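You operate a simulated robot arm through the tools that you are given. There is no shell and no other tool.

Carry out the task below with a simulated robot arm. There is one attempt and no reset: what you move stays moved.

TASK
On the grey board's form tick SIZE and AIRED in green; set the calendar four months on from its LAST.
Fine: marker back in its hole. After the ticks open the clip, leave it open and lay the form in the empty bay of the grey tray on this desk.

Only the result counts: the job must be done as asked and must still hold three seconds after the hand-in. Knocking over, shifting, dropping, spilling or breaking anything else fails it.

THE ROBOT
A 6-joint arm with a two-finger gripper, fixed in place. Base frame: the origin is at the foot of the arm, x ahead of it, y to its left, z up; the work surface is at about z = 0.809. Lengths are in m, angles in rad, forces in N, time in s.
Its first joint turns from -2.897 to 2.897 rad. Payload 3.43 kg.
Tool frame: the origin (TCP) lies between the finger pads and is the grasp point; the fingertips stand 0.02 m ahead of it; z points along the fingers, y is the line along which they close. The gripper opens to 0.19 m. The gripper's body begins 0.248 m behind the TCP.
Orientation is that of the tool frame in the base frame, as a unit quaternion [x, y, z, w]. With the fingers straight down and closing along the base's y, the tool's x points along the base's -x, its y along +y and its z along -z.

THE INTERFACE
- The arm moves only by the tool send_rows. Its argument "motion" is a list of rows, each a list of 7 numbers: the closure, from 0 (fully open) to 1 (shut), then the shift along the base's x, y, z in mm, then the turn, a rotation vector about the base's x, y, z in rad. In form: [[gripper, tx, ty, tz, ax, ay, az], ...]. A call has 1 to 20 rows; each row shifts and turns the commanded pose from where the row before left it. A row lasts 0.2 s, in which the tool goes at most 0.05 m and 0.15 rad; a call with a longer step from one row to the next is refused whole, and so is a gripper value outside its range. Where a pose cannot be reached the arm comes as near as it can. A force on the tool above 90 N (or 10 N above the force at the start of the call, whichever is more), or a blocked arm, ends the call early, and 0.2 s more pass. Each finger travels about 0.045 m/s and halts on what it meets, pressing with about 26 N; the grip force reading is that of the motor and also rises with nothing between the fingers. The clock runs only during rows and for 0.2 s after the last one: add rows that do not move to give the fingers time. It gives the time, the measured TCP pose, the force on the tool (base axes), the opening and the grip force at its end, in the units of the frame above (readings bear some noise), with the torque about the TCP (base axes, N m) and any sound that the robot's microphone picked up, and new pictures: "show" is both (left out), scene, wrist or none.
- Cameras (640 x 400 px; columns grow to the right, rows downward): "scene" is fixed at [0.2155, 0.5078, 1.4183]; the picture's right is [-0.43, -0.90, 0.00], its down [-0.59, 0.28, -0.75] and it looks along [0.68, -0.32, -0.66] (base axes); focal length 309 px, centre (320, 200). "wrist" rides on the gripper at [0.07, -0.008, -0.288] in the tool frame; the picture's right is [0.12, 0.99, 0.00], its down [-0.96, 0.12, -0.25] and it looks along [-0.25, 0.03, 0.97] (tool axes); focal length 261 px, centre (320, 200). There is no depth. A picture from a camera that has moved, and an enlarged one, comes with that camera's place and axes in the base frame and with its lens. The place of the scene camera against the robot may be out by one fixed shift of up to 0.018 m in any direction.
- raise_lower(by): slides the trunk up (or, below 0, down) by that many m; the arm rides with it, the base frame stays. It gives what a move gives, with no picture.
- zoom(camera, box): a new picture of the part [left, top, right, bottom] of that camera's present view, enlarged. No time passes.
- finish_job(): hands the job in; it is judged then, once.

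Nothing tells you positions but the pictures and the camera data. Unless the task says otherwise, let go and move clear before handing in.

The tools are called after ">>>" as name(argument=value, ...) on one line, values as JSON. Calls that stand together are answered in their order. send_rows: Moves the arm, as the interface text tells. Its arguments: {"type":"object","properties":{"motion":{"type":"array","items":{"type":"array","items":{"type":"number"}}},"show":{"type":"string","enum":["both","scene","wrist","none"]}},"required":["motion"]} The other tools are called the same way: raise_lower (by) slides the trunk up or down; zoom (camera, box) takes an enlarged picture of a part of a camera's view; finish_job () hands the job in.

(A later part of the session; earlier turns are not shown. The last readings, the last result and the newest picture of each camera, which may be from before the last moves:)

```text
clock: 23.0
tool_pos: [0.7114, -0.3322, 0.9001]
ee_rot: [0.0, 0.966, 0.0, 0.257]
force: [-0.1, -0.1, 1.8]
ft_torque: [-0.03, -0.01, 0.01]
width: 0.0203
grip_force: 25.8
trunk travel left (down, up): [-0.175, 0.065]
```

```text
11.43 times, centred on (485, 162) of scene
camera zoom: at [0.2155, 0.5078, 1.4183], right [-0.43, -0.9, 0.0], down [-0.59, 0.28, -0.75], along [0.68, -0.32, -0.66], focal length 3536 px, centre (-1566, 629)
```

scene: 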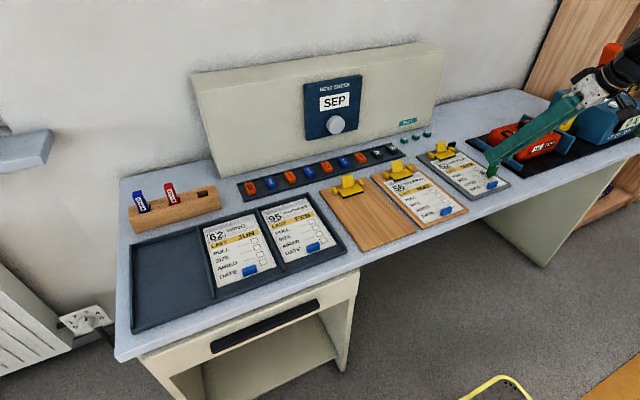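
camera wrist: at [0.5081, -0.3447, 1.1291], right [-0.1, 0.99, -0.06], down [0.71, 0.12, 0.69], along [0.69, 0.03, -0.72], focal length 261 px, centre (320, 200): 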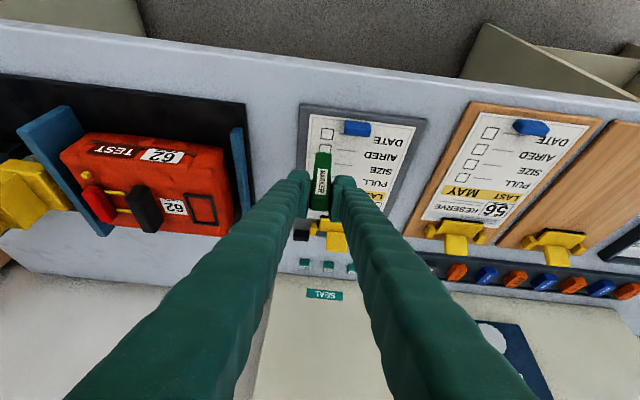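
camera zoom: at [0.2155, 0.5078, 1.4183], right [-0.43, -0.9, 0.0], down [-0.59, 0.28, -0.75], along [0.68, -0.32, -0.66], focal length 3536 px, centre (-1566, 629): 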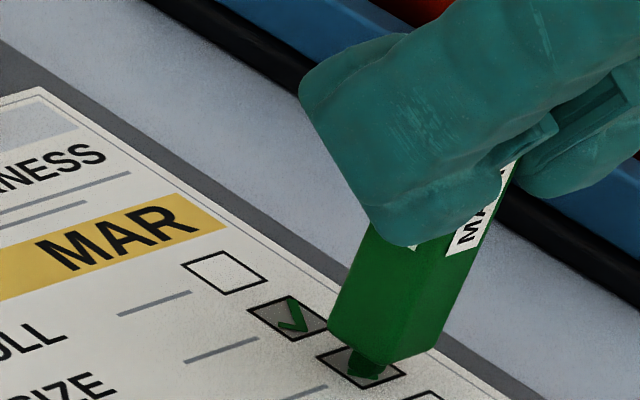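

The AIRED box has darkened as SIZE did. I lift and check.

>>> send_rows(motion=[[1, 0, 0, 5, 0, 0, 0], [1, 0, 0, 20, 0, 0, 0], [1, 0, 0, 40, 0, 0, 0], [1, 0, 0, 40, 0, 0, 0], [1, -20, 10, 30, 0, 0, 0], [1, -20, 10, 20, 0, 0, 0], [1, 0, 0, 0, 0, 0, 0]], show="both")

>>> zoom(camera="scene", box=[420, 130, 520, 210])

>>> zoom(camera="scene", box=[425, 130, 475, 170])

>>> zoom(camera="wrist", box=[240, 80, 440, 260])

```text
clock: 24.6
tool_pos: [0.6708, -0.311, 1.0526]
ee_rot: [0.0, 0.966, 0.0, 0.257]
force: [0.4, 1.3, 0.1]
ft_torque: [-0.01, -0.03, 0.0]
width: 0.0206
grip_force: 25.8
trunk travel left (down, up): [-0.175, 0.065]
camera wrist: at [0.4671, -0.3197, 1.2673], right [-0.1, 0.99, -0.06], down [0.71, 0.12, 0.69], along [0.69, 0.03, -0.72], focal length 261 px, centre (320, 200)
```

scene: 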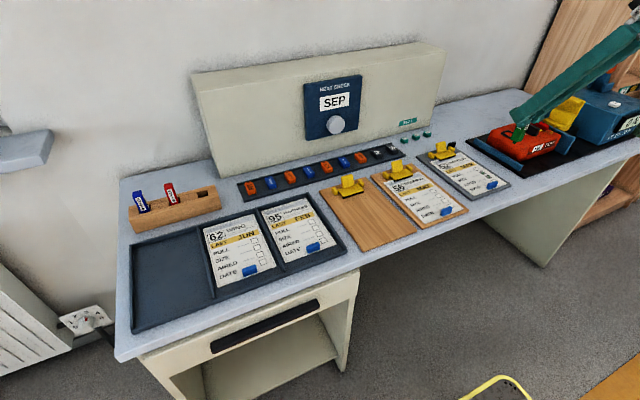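
wrist: 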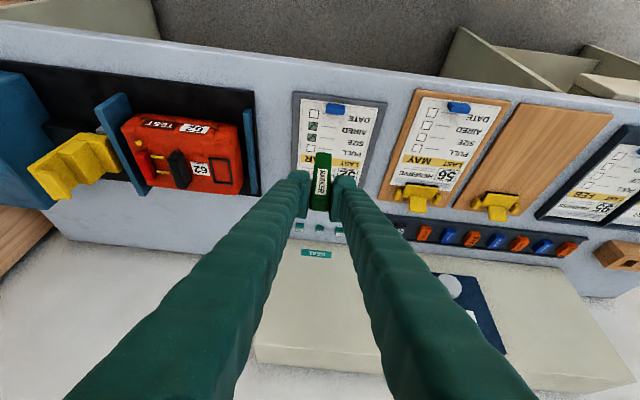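

```text
5.00 times, centred on (470, 170) of scene
camera zoom: at [0.2155, 0.5078, 1.4183], right [-0.43, -0.9, 0.0], down [-0.59, 0.28, -0.75], along [0.68, -0.32, -0.66], focal length 1547 px, centre (-430, 350)
```

zoom: 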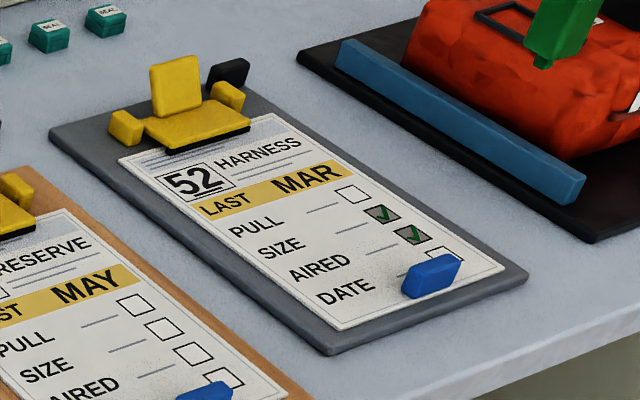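

```text
10.00 times, centred on (450, 150) of scene
camera zoom: at [0.2155, 0.5078, 1.4183], right [-0.43, -0.9, 0.0], down [-0.59, 0.28, -0.75], along [0.68, -0.32, -0.66], focal length 3094 px, centre (-980, 700)
```

zoom: 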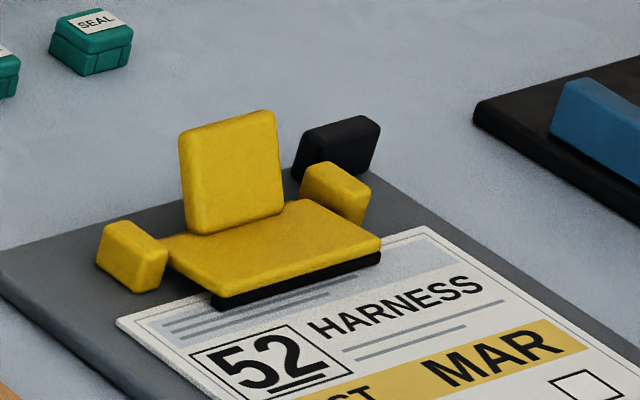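

```text
2.22 times, centred on (340, 170) of wrist
camera zoom: at [0.4671, -0.3197, 1.2673], right [-0.1, 0.99, -0.06], down [0.71, 0.12, 0.69], along [0.69, 0.03, -0.72], focal length 579 px, centre (276, 267)
```

zoom: 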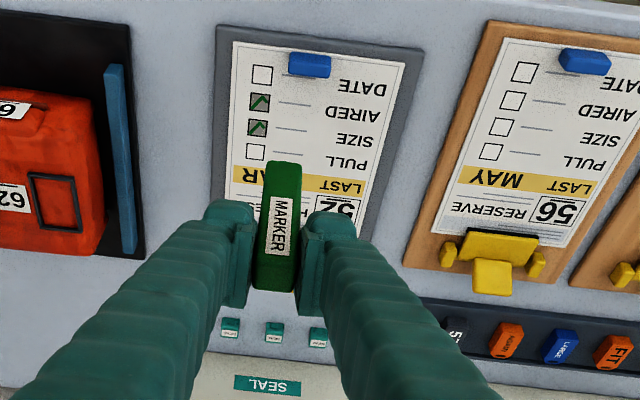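

Both SIZE and AIRED are ticked green. Next I bring the marker back over its hole by reversing my moves.

>>> send_rows(motion=[[1, 0, 43, 0, 0, 0, 0], [1, 0, 49, 0, 0, 0, 0], [1, 0, 49, 0, 0, 0, 0], [1, 0, 49, 0, 0, 0, 0], [1, 0, 49, 0, 0, 0, 0], [1, 0, 49, 0, 0, 0, 0], [1, 0, 49, 0, 0, 0, 0], [1, 0, 49, 0, 0, 0, 0], [1, 0, 49, 0, 0, 0, 0], [1, 0, 49, 0, 0, 0, 0], [1, 0, 49, 0, 0, 0, 0], [1, 0, 49, 0, 0, 0, 0], [1, 0, 49, 0, 0, 0, 0], [1, 0, 49, 0, 0, 0, 0], [1, 0, 49, 0, 0, 0, 0], [1, 0, 49, 0, 0, 0, 0], [1, 0, 49, 0, 0, 0, 0], [1, 0, 0, 0, 0, 0, 0]], show="none")

>>> send_rows(motion=[[1, 40, 0, 0, 0, 0, 0], [1, 45, 0, 0, 0, 0, 0], [1, 45, 0, 0, 0, 0, 0], [1, 45, 0, 0, 0, 0, 0], [1, 45, 0, 0, 0, 0, 0], [1, 45, 0, 0, 0, 0, 0], [1, 33, 0, 0, 0, 0, 0], [1, 0, 0, -20, 0, 0, 0], [1, 0, 0, -24, 0, 0, 0], [1, 0, 0, 0, 0, 0, 0], [1, 0, 0, 0, 0, 0, 0]])

>>> zoom(camera="scene", box=[130, 110, 260, 220])

>>> zoom(camera="wrist", box=[240, 100, 400, 240])

```text
clock: 28.4
tool_pos: [0.6733, 0.5154, 1.052]
ee_rot: [0.0, 0.966, 0.0, 0.257]
force: [-0.3, 0.8, -0.6]
ft_torque: [0.0, 0.03, -0.02]
width: 0.0206
grip_force: 25.7
trunk travel left (down, up): [-0.175, 0.065]
```

```text
clock: 30.8
tool_pos: [0.9707, 0.5137, 1.0106]
ee_rot: [0.0, 0.966, 0.0, 0.257]
force: [0.1, -0.5, -0.9]
ft_torque: [-0.02, 0.0, 0.0]
width: 0.0202
grip_force: 25.9
trunk travel left (down, up): [-0.175, 0.065]
camera wrist: at [0.7672, 0.505, 1.2244], right [-0.1, 0.99, -0.06], down [0.71, 0.12, 0.69], along [0.69, 0.03, -0.72], focal length 261 px, centre (320, 200)
```

scene: 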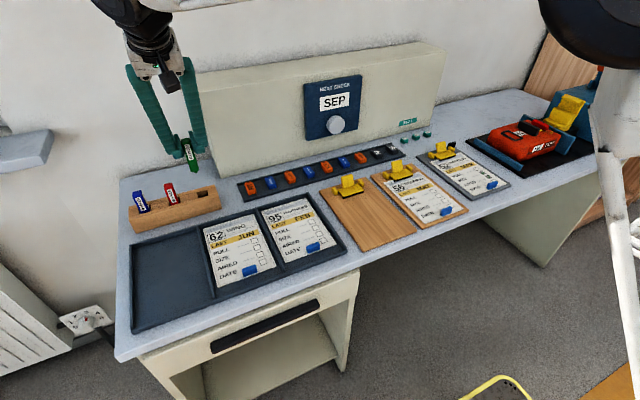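
wrist: 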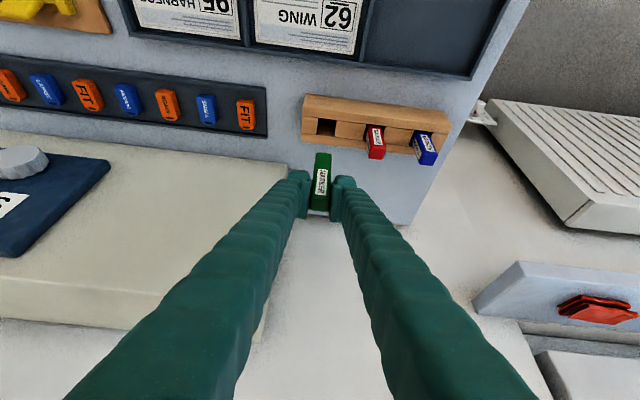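

```text
3.64 times, centred on (195, 165) of scene
camera zoom: at [0.2155, 0.5078, 1.4183], right [-0.43, -0.9, 0.0], down [-0.59, 0.28, -0.75], along [0.68, -0.32, -0.66], focal length 1125 px, centre (774, 327)
```

zoom: 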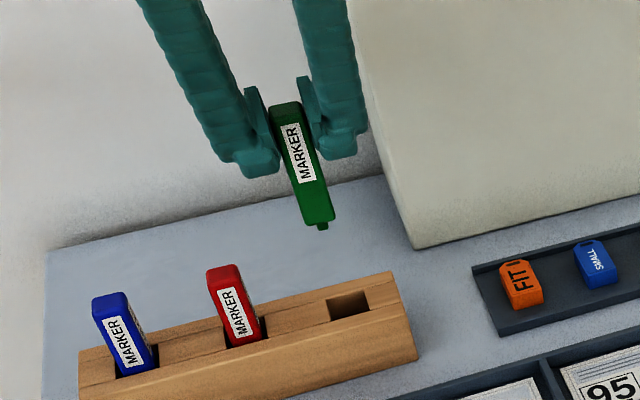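

```text
2.86 times, centred on (320, 170) of wrist
camera zoom: at [0.7672, 0.505, 1.2244], right [-0.1, 0.99, -0.06], down [0.71, 0.12, 0.69], along [0.69, 0.03, -0.72], focal length 745 px, centre (320, 286)
```

zoom: 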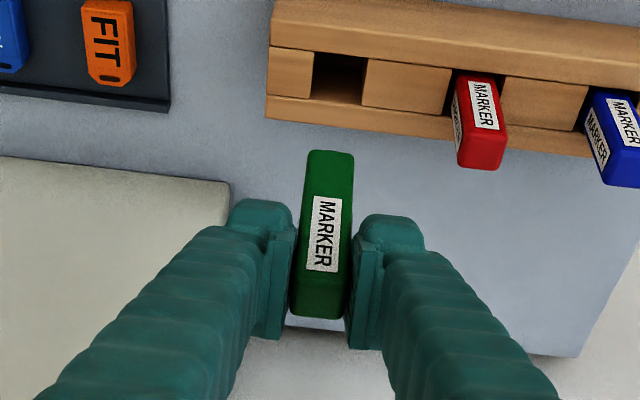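

Marker is above its hole at the original xy. I descend slowly.

>>> send_rows(motion=[[1, 0, 0, -25, 0, 0, 0], [1, 0, 0, -15, 0, 0, 0], [1, 0, 0, -15, 0, 0, 0], [1, 0, 0, -15, 0, 0, 0], [1, 0, 0, -15, 0, 0, 0], [1, 0, 0, -12, 0, 0, 0], [1, 0, 0, -10, 0, 0, 0], [1, 0, 0, -5, 0, 0, 0], [1, 0, 0, 0, 0, 0, 0]])

>>> zoom(camera="scene", box=[130, 130, 260, 240])

```text
clock: 32.8
tool_pos: [0.9681, 0.5148, 0.8979]
ee_rot: [0.0, 0.966, 0.0, 0.257]
force: [0.7, -0.1, 0.0]
ft_torque: [0.02, -0.02, -0.01]
width: 0.0204
grip_force: 25.7
trunk travel left (down, up): [-0.175, 0.065]
camera wrist: at [0.7655, 0.5052, 1.1123], right [-0.1, 0.99, -0.06], down [0.71, 0.12, 0.69], along [0.69, 0.03, -0.72], focal length 261 px, centre (320, 200)
```

scene: 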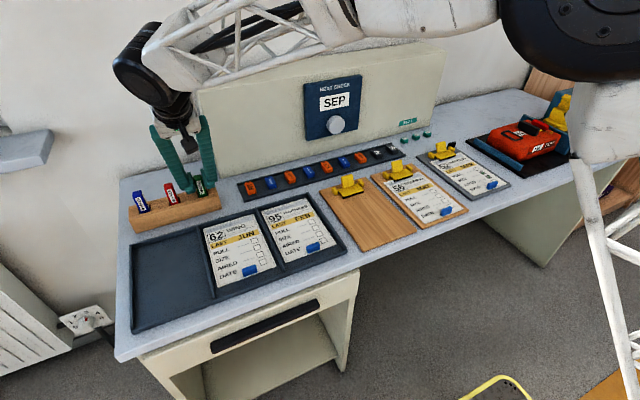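
wrist: 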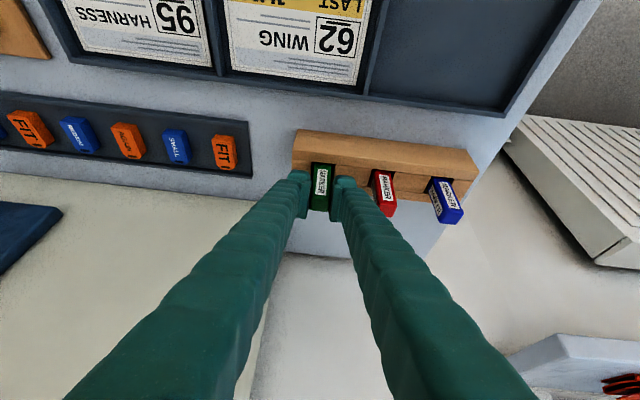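

```text
3.64 times, centred on (195, 185) of scene
camera zoom: at [0.2155, 0.5078, 1.4183], right [-0.43, -0.9, 0.0], down [-0.59, 0.28, -0.75], along [0.68, -0.32, -0.66], focal length 1125 px, centre (774, 254)
```

zoom: 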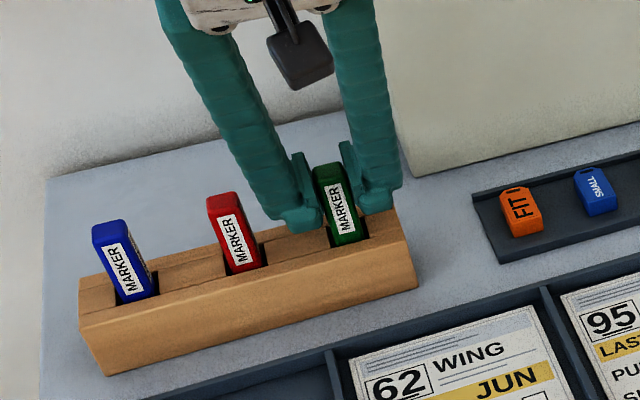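

Seated in the hole almost fully; lower 2 mm, release, and rise.

>>> send_rows(motion=[[1, 0, 0, -1, 0, 0, 0], [1, 0, 0, -1, 0, 0, 0], [0.9, 0, 0, 0, 0, 0, 0], [0.8, 0, 0, 0, 0, 0, 0], [0.7, 0, 0, 0, 0, 0, 0], [0.7, 0, 0, 0, 0, 0, 0], [0.7, 0, 0, 20, 0, 0, 0], [0.7, 0, 0, 30, 0, 0, 0], [0.7, 0, 0, 40, 0, 0, 0], [0.7, 0, 0, 40, 0, 0, 0], [0.7, 0, 0, 20, 0, 0, 0], [0.7, 0, 0, 0, 0, 0, 0]])

>>> zoom(camera="scene", box=[130, 130, 260, 240])

>>> zoom(camera="scene", box=[300, 70, 390, 150])

```text
clock: 35.4
tool_pos: [0.9703, 0.5171, 1.0458]
ee_rot: [0.0, 0.966, 0.0, 0.258]
force: [0.2, 0.4, 1.1]
ft_torque: [0.01, 0.03, -0.03]
width: 0.0572
grip_force: 0.0
trunk travel left (down, up): [-0.175, 0.065]
camera wrist: at [0.766, 0.5074, 1.26], right [-0.1, 0.99, -0.06], down [0.71, 0.12, 0.69], along [0.69, 0.03, -0.72], focal length 261 px, centre (320, 200)
```

scene: 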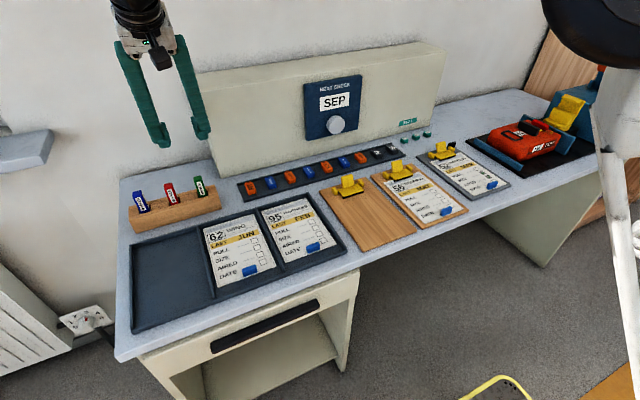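
wrist: 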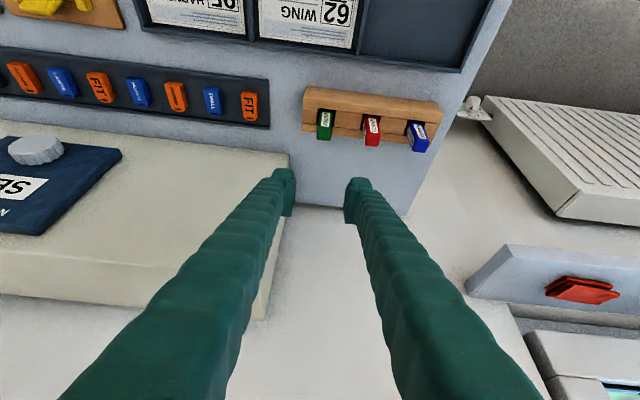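

```text
3.64 times, centred on (195, 185) of scene
camera zoom: at [0.2155, 0.5078, 1.4183], right [-0.43, -0.9, 0.0], down [-0.59, 0.28, -0.75], along [0.68, -0.32, -0.66], focal length 1125 px, centre (774, 254)
```

zoom: 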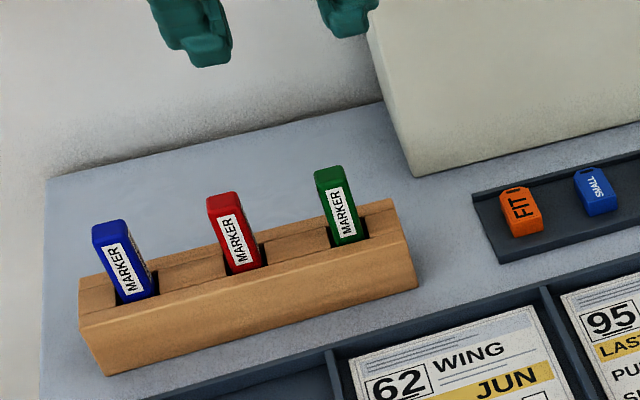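

```text
5.00 times, centred on (345, 110) of scene
camera zoom: at [0.2155, 0.5078, 1.4183], right [-0.43, -0.9, 0.0], down [-0.59, 0.28, -0.75], along [0.68, -0.32, -0.66], focal length 1547 px, centre (195, 650)
```

zoom: 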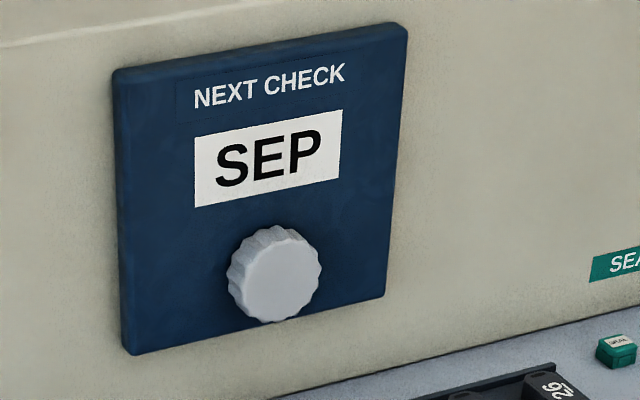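

The green marker is back in its hole. Now I go back toward the grey board with the tool vertical to study the clip.

>>> send_rows(motion=[[0.7, -45, 0, 10, 0, 0, 0], [0.7, -45, 0, 10, 0, 0, 0], [0.7, -45, -10, 10, 0, 0, 0], [0.7, -40, -20, 10, 0, 0, 0], [0.7, -30, -30, 10, 0, 0, 0], [0.7, 0, -48, 10, 0, 0.13, 0], [0.7, 0, -48, 0, 0, 0.13, 0], [0.7, 0, -48, 0, 0, 0.13, 0], [0.7, 0, -48, 0, 0, 0.13, 0], [0.7, 0, -49, 0, 0, 0, 0], [0.7, 0, -49, 0, 0, 0, 0], [0.7, 0, -49, 0, 0, 0, 0], [0.7, 0, -49, 0, 0, 0, 0], [0.7, 0, -49, 0, 0, 0, 0], [0.7, 0, -49, 0, 0, 0, 0], [0.7, 0, -49, 0, 0, 0, 0], [0.7, 0, -49, 0, 0, 0, 0], [0.7, 0, -49, 0, 0, 0, 0], [0.7, 0, -49, 0, 0, 0, 0]], show="none")

>>> send_rows(motion=[[0.7, 0, -45, -20, 0, 0, 0], [0.7, 0, -30, -20, 0, 0, 0], [0.7, 0, 0, -20, 0, 0, 0], [0.7, 0, 0, 0, 0, 0, 0]])

>>> zoom(camera="wrist", box=[200, 100, 440, 260])

```text
clock: 39.4
tool_pos: [0.7659, -0.2259, 1.1053]
ee_rot: [0.0, 1.0, 0.0, -0.001]
force: [-0.9, 0.7, 0.3]
ft_torque: [-0.16, -0.02, 0.0]
width: 0.0572
grip_force: 0.0
trunk travel left (down, up): [-0.175, 0.065]
```

```text
clock: 40.4
tool_pos: [0.765, -0.3025, 1.0446]
ee_rot: [0.0, 1.0, 0.0, 0.0]
force: [0.0, -0.6, 0.3]
ft_torque: [0.01, -0.01, -0.02]
width: 0.0571
grip_force: 0.1
trunk travel left (down, up): [-0.175, 0.065]
camera wrist: at [0.694, -0.311, 1.3326], right [-0.12, 0.99, 0.0], down [0.96, 0.12, 0.25], along [0.25, 0.03, -0.97], focal length 261 px, centre (320, 200)
```

scene: 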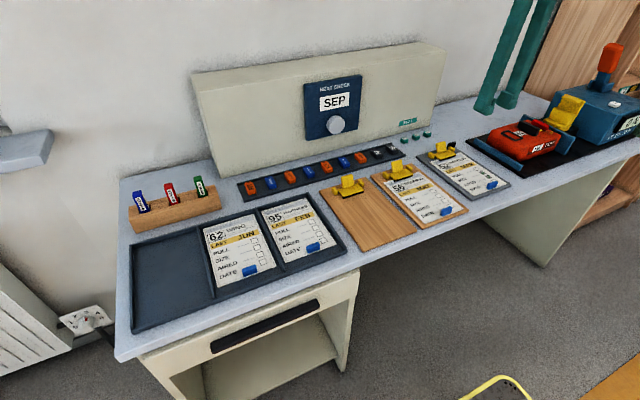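
wrist: 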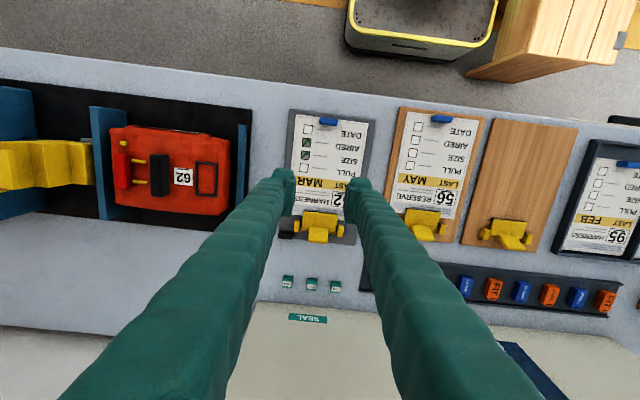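

```text
2.50 times, centred on (320, 180) of wrist
camera zoom: at [0.694, -0.311, 1.3326], right [-0.12, 0.99, 0.0], down [0.96, 0.12, 0.25], along [0.25, 0.03, -0.97], focal length 652 px, centre (320, 250)
```

zoom: 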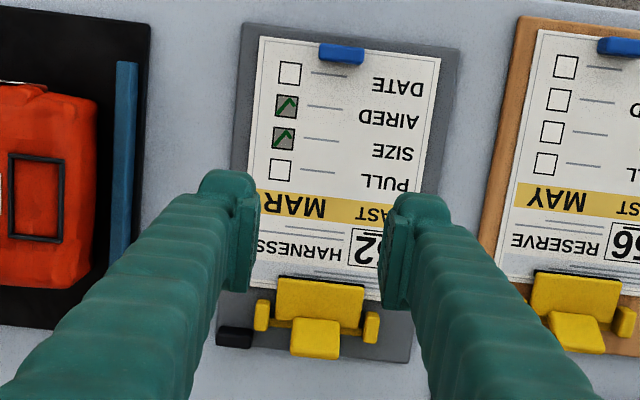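

The clip's hinge runs along y at about x 0.88, y -0.29, with the lever sticking up and leaning back. I turn the gripper 90° so that one finger can push the lever over backward, and look from this side.

>>> send_rows(motion=[[0.65, 0, 0, 0, 0, 0, -0.1428], [0.6, 0, 0, 0, 0, 0, -0.1428], [0.55, 0, 0, 0, 0, 0, -0.1428], [0.5, 0, 0, 0, 0, 0, -0.1428], [0.47, 0, 0, 0, 0, 0, -0.1428], [0.47, 0, 0, 0, 0, 0, -0.1428], [0.47, 0, 0, 0, 0, 0, -0.1428], [0.47, 0, 0, 0, 0, 0, -0.1428], [0.47, 0, 0, 0, 0, 0, -0.1428], [0.47, 0, 0, 0, 0, 0, -0.1428], [0.47, 0, 0, 0, 0, 0, -0.1428], [0.47, 20, 12, -30, 0, 0, 0], [0.47, 0, 0, -30, 0, 0, 0], [0.47, 0, 0, 0, 0, 0, 0]])

>>> zoom(camera="wrist", box=[240, 120, 480, 270])

>>> zoom(camera="scene", box=[410, 90, 520, 190])

```text
clock: 43.4
tool_pos: [0.7852, -0.2906, 0.9847]
ee_rot: [0.707, 0.707, 0.0, 0.001]
force: [0.2, -0.1, -0.3]
ft_torque: [0.0, 0.01, 0.0]
width: 0.1005
grip_force: 0.0
trunk travel left (down, up): [-0.175, 0.065]
camera wrist: at [0.7768, -0.2204, 1.2726], right [0.99, 0.12, 0.0], down [0.12, -0.96, 0.25], along [0.03, -0.25, -0.97], focal length 261 px, centre (320, 200)
```

scene: 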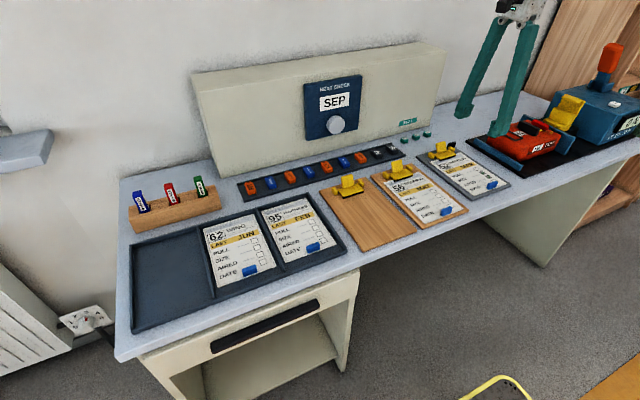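
wrist: 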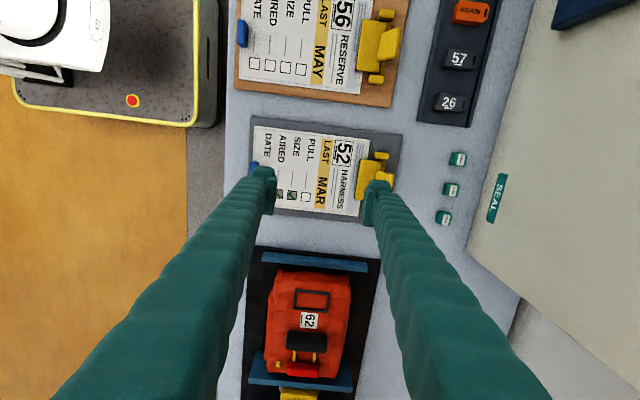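

```text
2.67 times, centred on (360, 195) of wrist
camera zoom: at [0.7768, -0.2204, 1.2726], right [0.99, 0.12, 0.0], down [0.12, -0.96, 0.25], along [0.03, -0.25, -0.97], focal length 695 px, centre (213, 213)
```

zoom: 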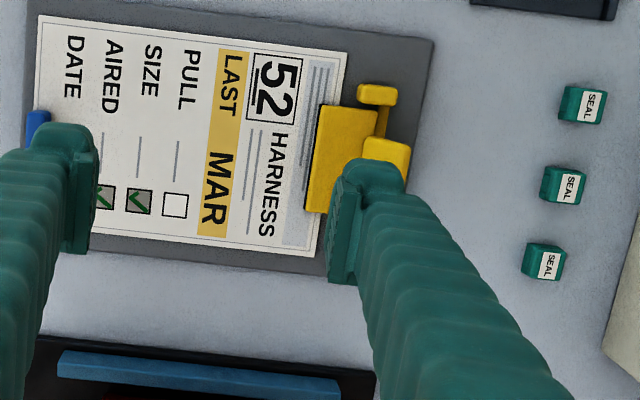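

```text
4.00 times, centred on (465, 140) of scene
camera zoom: at [0.2155, 0.5078, 1.4183], right [-0.43, -0.9, 0.0], down [-0.59, 0.28, -0.75], along [0.68, -0.32, -0.66], focal length 1238 px, centre (-260, 440)
```

zoom: 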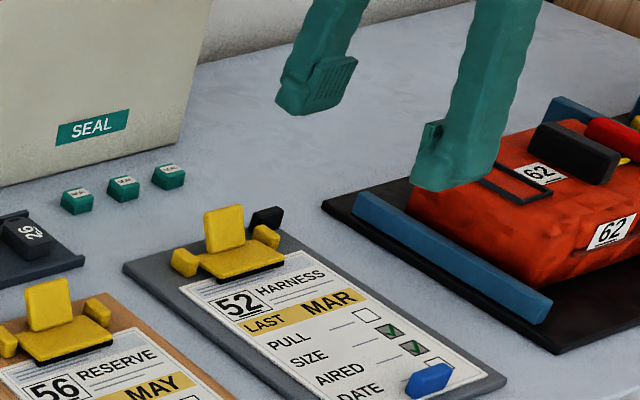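

Lever top front edge is at about x 0.895, z 0.86. I'll bring the +x finger down just in front of the lever, above the jaw, and check the clearance.

>>> send_rows(motion=[[0.47, 5, 4, -40, 0, 0, 0], [0.47, 5, 0, -40, 0, 0, 0], [0.47, 0, 0, -20, 0, 0, 0], [0.47, 0, 0, -10, 0, 0, 0], [0.47, 0, 0, 0, 0, 0, 0]])

>>> zoom(camera="wrist", box=[320, 120, 480, 250])

>>> zoom(camera="scene", box=[415, 110, 495, 180])

```text
clock: 44.6
tool_pos: [0.795, -0.2848, 0.8747]
ee_rot: [0.707, 0.707, 0.0, 0.0]
force: [-0.7, 0.2, -1.1]
ft_torque: [0.0, -0.01, 0.0]
width: 0.1009
grip_force: 0.0
trunk travel left (down, up): [-0.175, 0.065]
camera wrist: at [0.7856, -0.2157, 1.1629], right [0.99, 0.12, 0.0], down [0.12, -0.96, 0.25], along [0.03, -0.25, -0.97], focal length 261 px, centre (320, 200)
```

scene: 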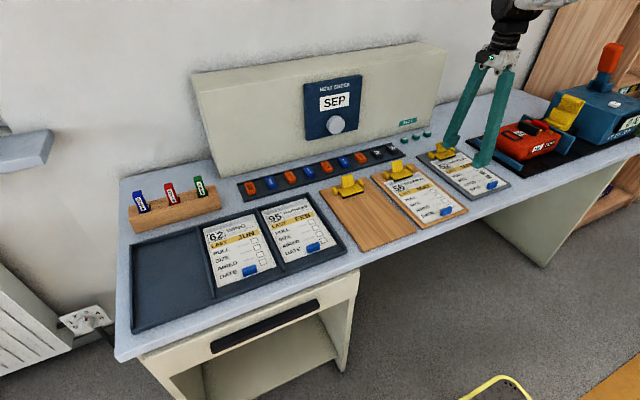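
wrist: 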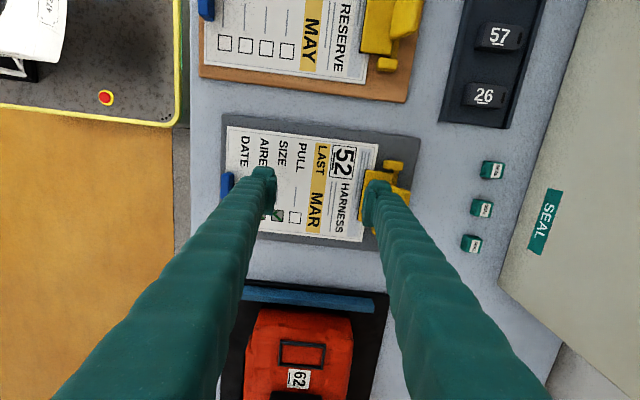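

```text
3.08 times, centred on (400, 185) of wrist
camera zoom: at [0.7856, -0.2157, 1.1629], right [0.99, 0.12, 0.0], down [0.12, -0.96, 0.25], along [0.03, -0.25, -0.97], focal length 802 px, centre (74, 246)
```

zoom: 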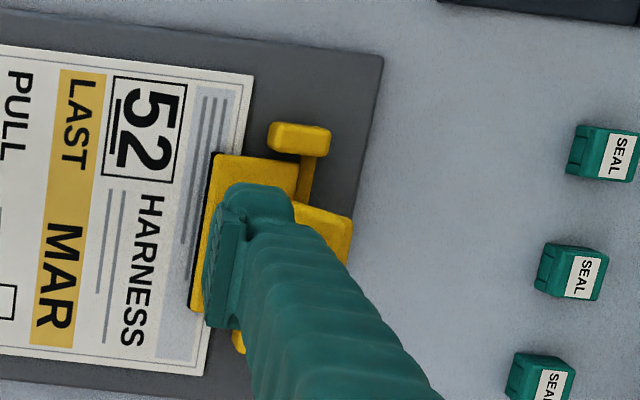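

```text
5.71 times, centred on (455, 145) of scene
camera zoom: at [0.2155, 0.5078, 1.4183], right [-0.43, -0.9, 0.0], down [-0.59, 0.28, -0.75], along [0.68, -0.32, -0.66], focal length 1768 px, centre (-451, 514)
```

zoom: 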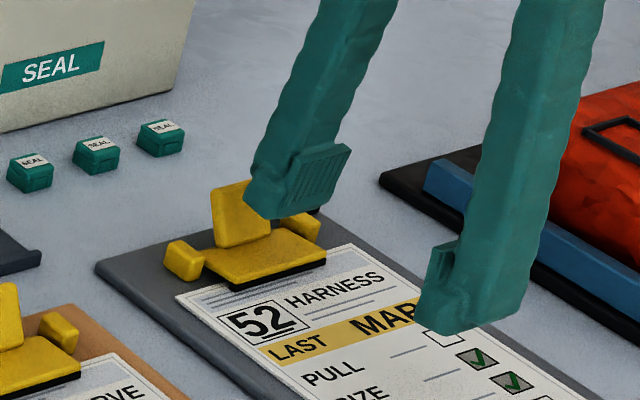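

>>> send_rows(motion=[[0.47, 0, -2, -4, 0, 0, 0], [0.47, 0, 0, -4, 0, 0, 0], [0.47, 4, 0, 0, 0, 0, 0], [0.47, 4, 0, 0, 0, 0, 0], [0.47, 4, 0, 0, 0, 0, 0], [0.47, 0, 0, 0, 0, 0, 0]])

>>> zoom(camera="scene", box=[415, 110, 495, 180])

>>> zoom(camera="wrist", box=[320, 120, 480, 250])

```text
clock: 46.0
tool_pos: [0.8061, -0.2885, 0.8672]
ee_rot: [0.707, 0.708, 0.0, 0.001]
force: [0.0, -0.4, 0.1]
ft_torque: [0.01, -0.05, 0.0]
width: 0.1008
grip_force: 0.1
trunk travel left (down, up): [-0.175, 0.065]
camera wrist: at [0.7979, -0.2188, 1.1549], right [0.99, 0.12, 0.0], down [0.12, -0.96, 0.25], along [0.03, -0.25, -0.97], focal length 261 px, centre (320, 200)
```

scene: 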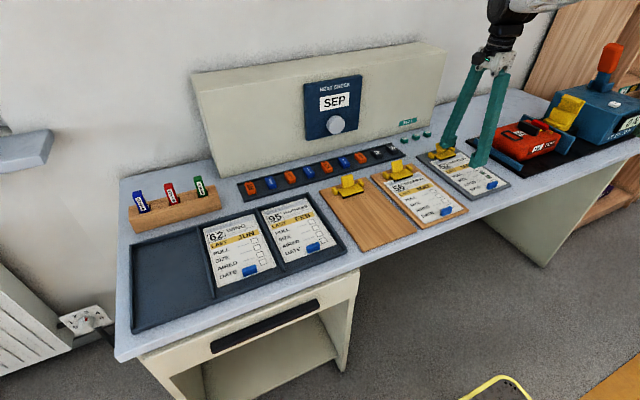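
wrist: 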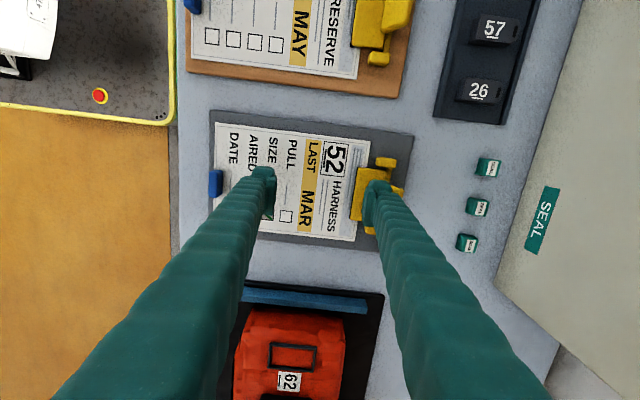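

```text
5.71 times, centred on (455, 145) of scene
camera zoom: at [0.2155, 0.5078, 1.4183], right [-0.43, -0.9, 0.0], down [-0.59, 0.28, -0.75], along [0.68, -0.32, -0.66], focal length 1768 px, centre (-451, 514)
```

zoom: 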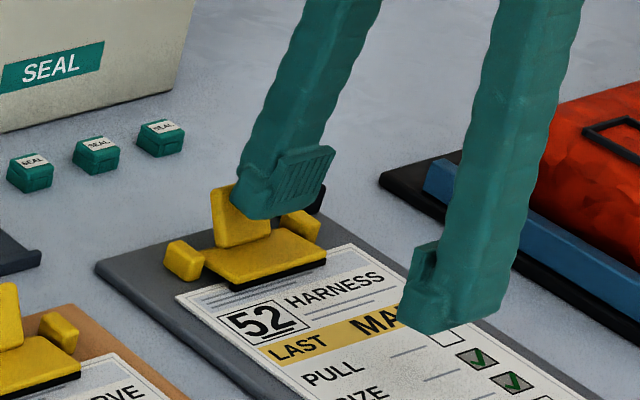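

```text
3.08 times, centred on (400, 185) of wrist
camera zoom: at [0.7979, -0.2188, 1.1549], right [0.99, 0.12, 0.0], down [0.12, -0.96, 0.25], along [0.03, -0.25, -0.97], focal length 802 px, centre (74, 246)
```

zoom: 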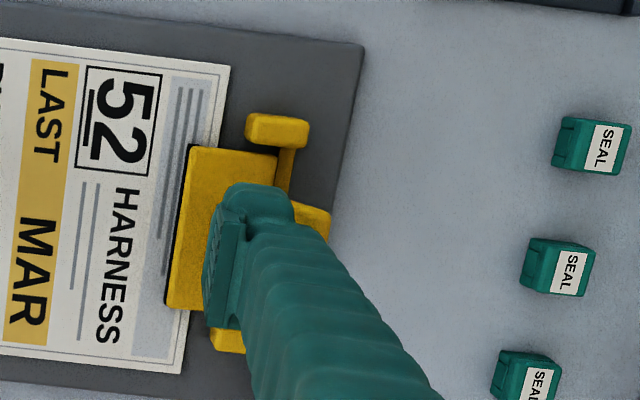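

Finger is in front of the lever with the jaw below it. I start pushing gently in +x.

>>> send_rows(motion=[[0.47, 4, 0, 0, 0, 0, 0], [0.47, 4, 0, 0, 0, 0, 0], [0.47, 4, 0, 0, 0, 0, 0], [0.47, 4, 0, 0, 0, 0, 0]])

>>> zoom(camera="scene", box=[415, 110, 495, 180])

>>> zoom(camera="wrist", box=[320, 120, 480, 250])

```text
clock: 47.0
tool_pos: [0.8231, -0.2883, 0.8667]
ee_rot: [0.707, 0.707, 0.0, 0.0]
force: [-1.4, -0.3, 0.4]
ft_torque: [0.01, -0.03, 0.0]
width: 0.1008
grip_force: 0.0
trunk travel left (down, up): [-0.175, 0.065]
camera wrist: at [0.8148, -0.2191, 1.1544], right [0.99, 0.12, 0.0], down [0.12, -0.96, 0.25], along [0.03, -0.25, -0.97], focal length 261 px, centre (320, 200)
```

scene: 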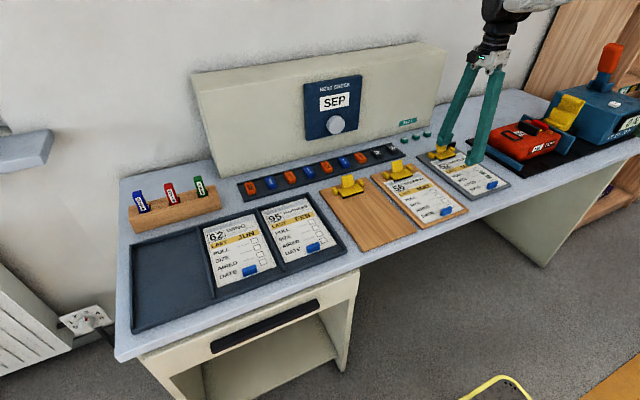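
wrist: 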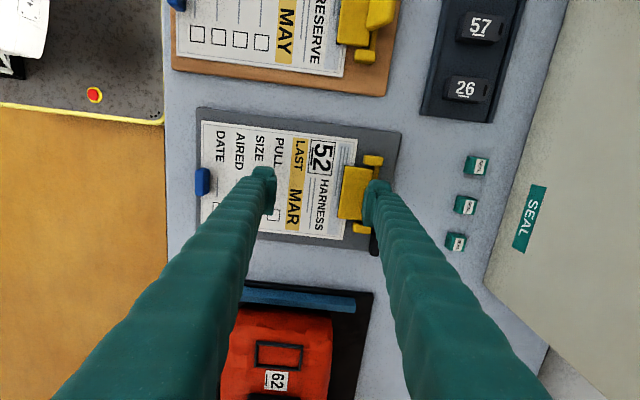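

```text
5.71 times, centred on (455, 145) of scene
camera zoom: at [0.2155, 0.5078, 1.4183], right [-0.43, -0.9, 0.0], down [-0.59, 0.28, -0.75], along [0.68, -0.32, -0.66], focal length 1768 px, centre (-451, 514)
```

zoom: 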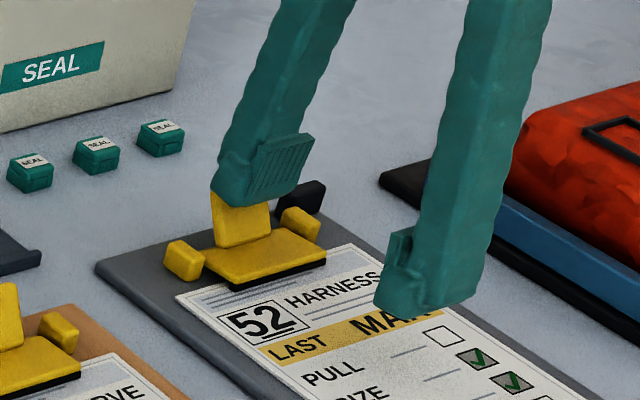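

```text
3.08 times, centred on (400, 185) of wrist
camera zoom: at [0.8148, -0.2191, 1.1544], right [0.99, 0.12, 0.0], down [0.12, -0.96, 0.25], along [0.03, -0.25, -0.97], focal length 802 px, centre (74, 246)
```

zoom: 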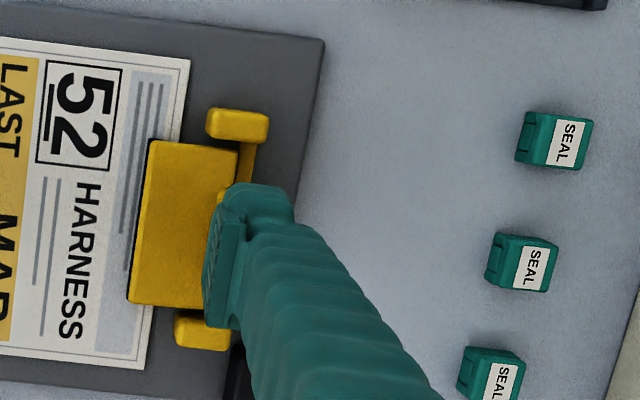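

>>> send_rows(motion=[[0.47, 3, 0, 0, 0, 0, 0], [0.47, 3, 0, 0, 0, 0, 0], [0.47, 0, 0, 0, 0, 0, 0]])

>>> zoom(camera="scene", box=[415, 110, 495, 180])

```text
clock: 47.8
tool_pos: [0.8284, -0.2876, 0.8679]
ee_rot: [0.707, 0.707, 0.0, -0.001]
force: [-0.8, -0.1, 0.0]
ft_torque: [0.02, -0.05, -0.01]
width: 0.1
grip_force: 0.0
trunk travel left (down, up): [-0.175, 0.065]
camera wrist: at [0.8208, -0.2191, 1.1548], right [0.99, 0.12, 0.0], down [0.12, -0.96, 0.25], along [0.03, -0.25, -0.97], focal length 261 px, centre (320, 200)
```

scene: 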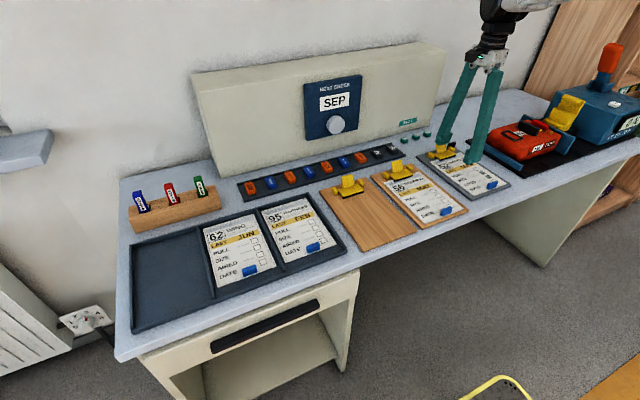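
wrist: 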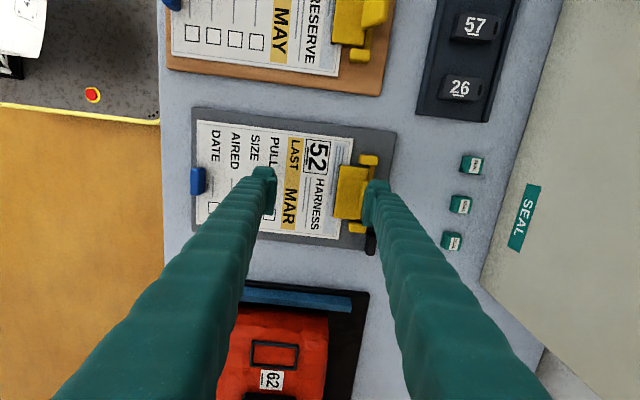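

```text
5.71 times, centred on (455, 145) of scene
camera zoom: at [0.2155, 0.5078, 1.4183], right [-0.43, -0.9, 0.0], down [-0.59, 0.28, -0.75], along [0.68, -0.32, -0.66], focal length 1768 px, centre (-451, 514)
```

zoom: 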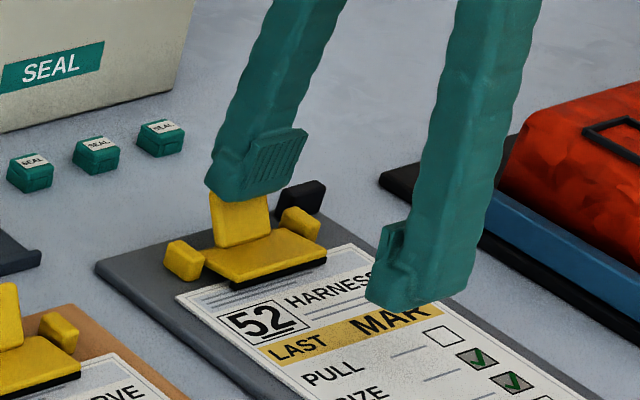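

>>> send_rows(motion=[[0.47, 3, 0, 0, 0, 0, 0], [0.47, 3, 0, 0, 0, 0, 0], [0.47, 0, 0, 0, 0, 0, 0]])

>>> zoom(camera="scene", box=[415, 110, 495, 180])

>>> zoom(camera="wrist", box=[320, 120, 480, 250])

```text
clock: 48.6
tool_pos: [0.8346, -0.2887, 0.8671]
ee_rot: [0.707, 0.707, 0.001, 0.0]
force: [-0.9, -0.3, 1.6]
ft_torque: [0.04, -0.05, -0.02]
width: 0.0998
grip_force: 0.0
trunk travel left (down, up): [-0.175, 0.065]
camera wrist: at [0.8268, -0.2191, 1.1549], right [0.99, 0.12, 0.0], down [0.12, -0.96, 0.25], along [0.03, -0.25, -0.97], focal length 261 px, centre (320, 200)
```

scene: 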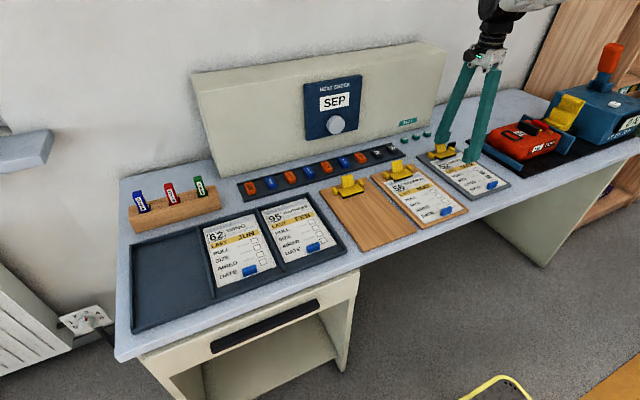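
wrist: 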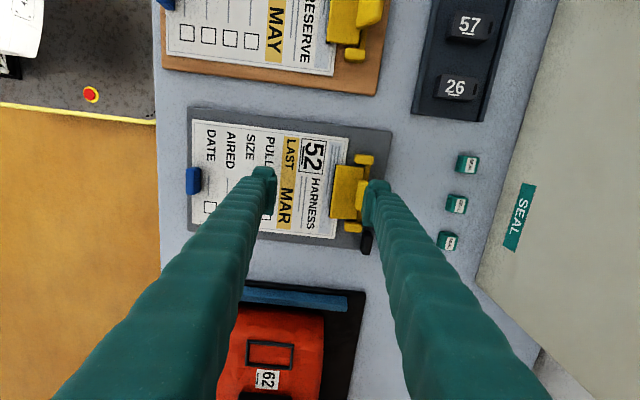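

```text
5.71 times, centred on (455, 145) of scene
camera zoom: at [0.2155, 0.5078, 1.4183], right [-0.43, -0.9, 0.0], down [-0.59, 0.28, -0.75], along [0.68, -0.32, -0.66], focal length 1768 px, centre (-451, 514)
```

zoom: 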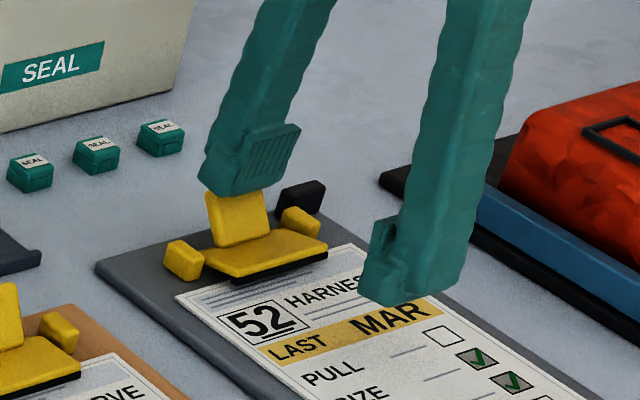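

```text
3.08 times, centred on (400, 185) of wrist
camera zoom: at [0.8268, -0.2191, 1.1549], right [0.99, 0.12, 0.0], down [0.12, -0.96, 0.25], along [0.03, -0.25, -0.97], focal length 802 px, centre (74, 246)
```

zoom: 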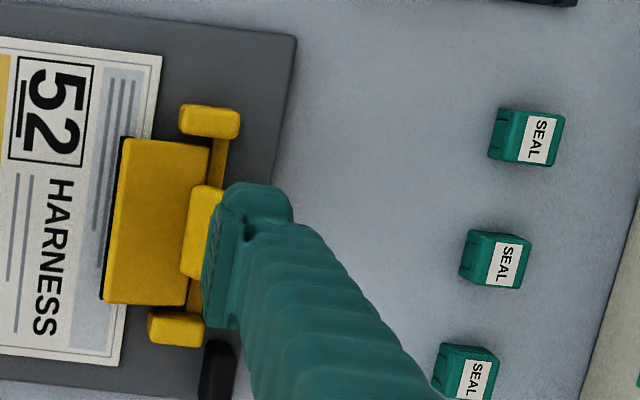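

The lever is yielding backward with almost no force and the board hasn't shifted. I continue along the arc, forward and down.

>>> send_rows(motion=[[0.47, 3, 0, -1, 0, 0, 0], [0.47, 3, 0, -2, 0, 0, 0], [0.47, 0, 0, 0, 0, 0, 0]])

>>> zoom(camera="scene", box=[415, 110, 495, 180])

>>> zoom(camera="wrist", box=[320, 120, 480, 250])

```text
clock: 49.4
tool_pos: [0.8409, -0.2886, 0.8642]
ee_rot: [0.707, 0.707, 0.0, 0.001]
force: [-0.1, 1.5, 0.8]
ft_torque: [0.01, -0.07, 0.0]
width: 0.1004
grip_force: 0.1
trunk travel left (down, up): [-0.175, 0.065]
camera wrist: at [0.8334, -0.219, 1.152], right [0.99, 0.12, 0.0], down [0.12, -0.96, 0.25], along [0.03, -0.25, -0.97], focal length 261 px, centre (320, 200)
```

scene: 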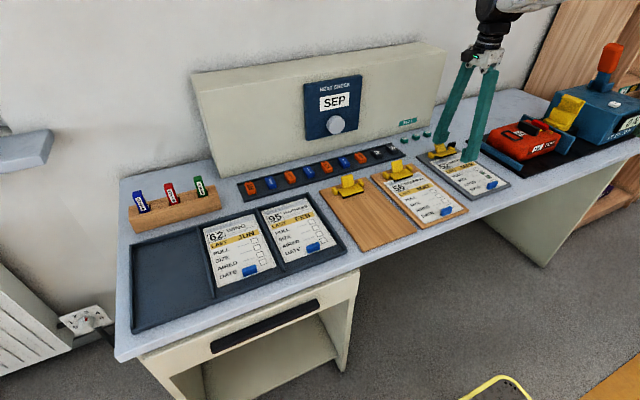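
wrist: 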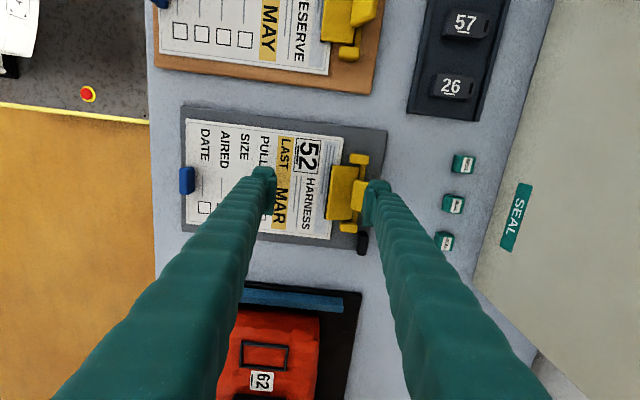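

```text
5.71 times, centred on (455, 145) of scene
camera zoom: at [0.2155, 0.5078, 1.4183], right [-0.43, -0.9, 0.0], down [-0.59, 0.28, -0.75], along [0.68, -0.32, -0.66], focal length 1768 px, centre (-451, 514)
```

zoom: 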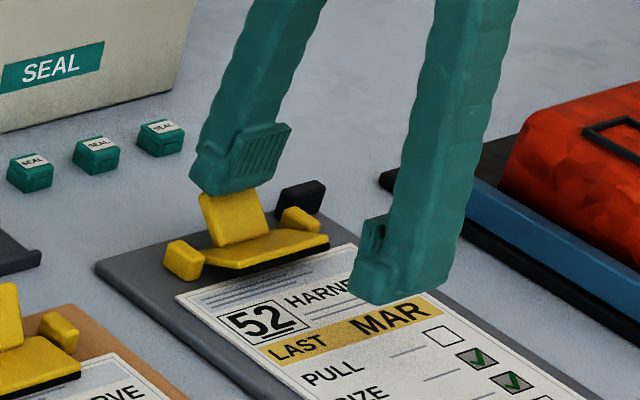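

```text
3.08 times, centred on (400, 185) of wrist
camera zoom: at [0.8334, -0.219, 1.152], right [0.99, 0.12, 0.0], down [0.12, -0.96, 0.25], along [0.03, -0.25, -0.97], focal length 802 px, centre (74, 246)
```

zoom: 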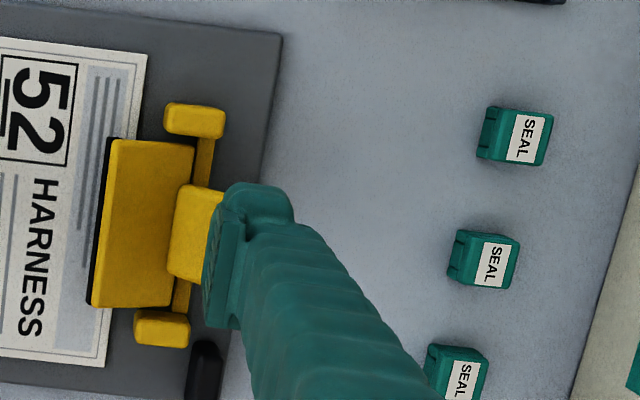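

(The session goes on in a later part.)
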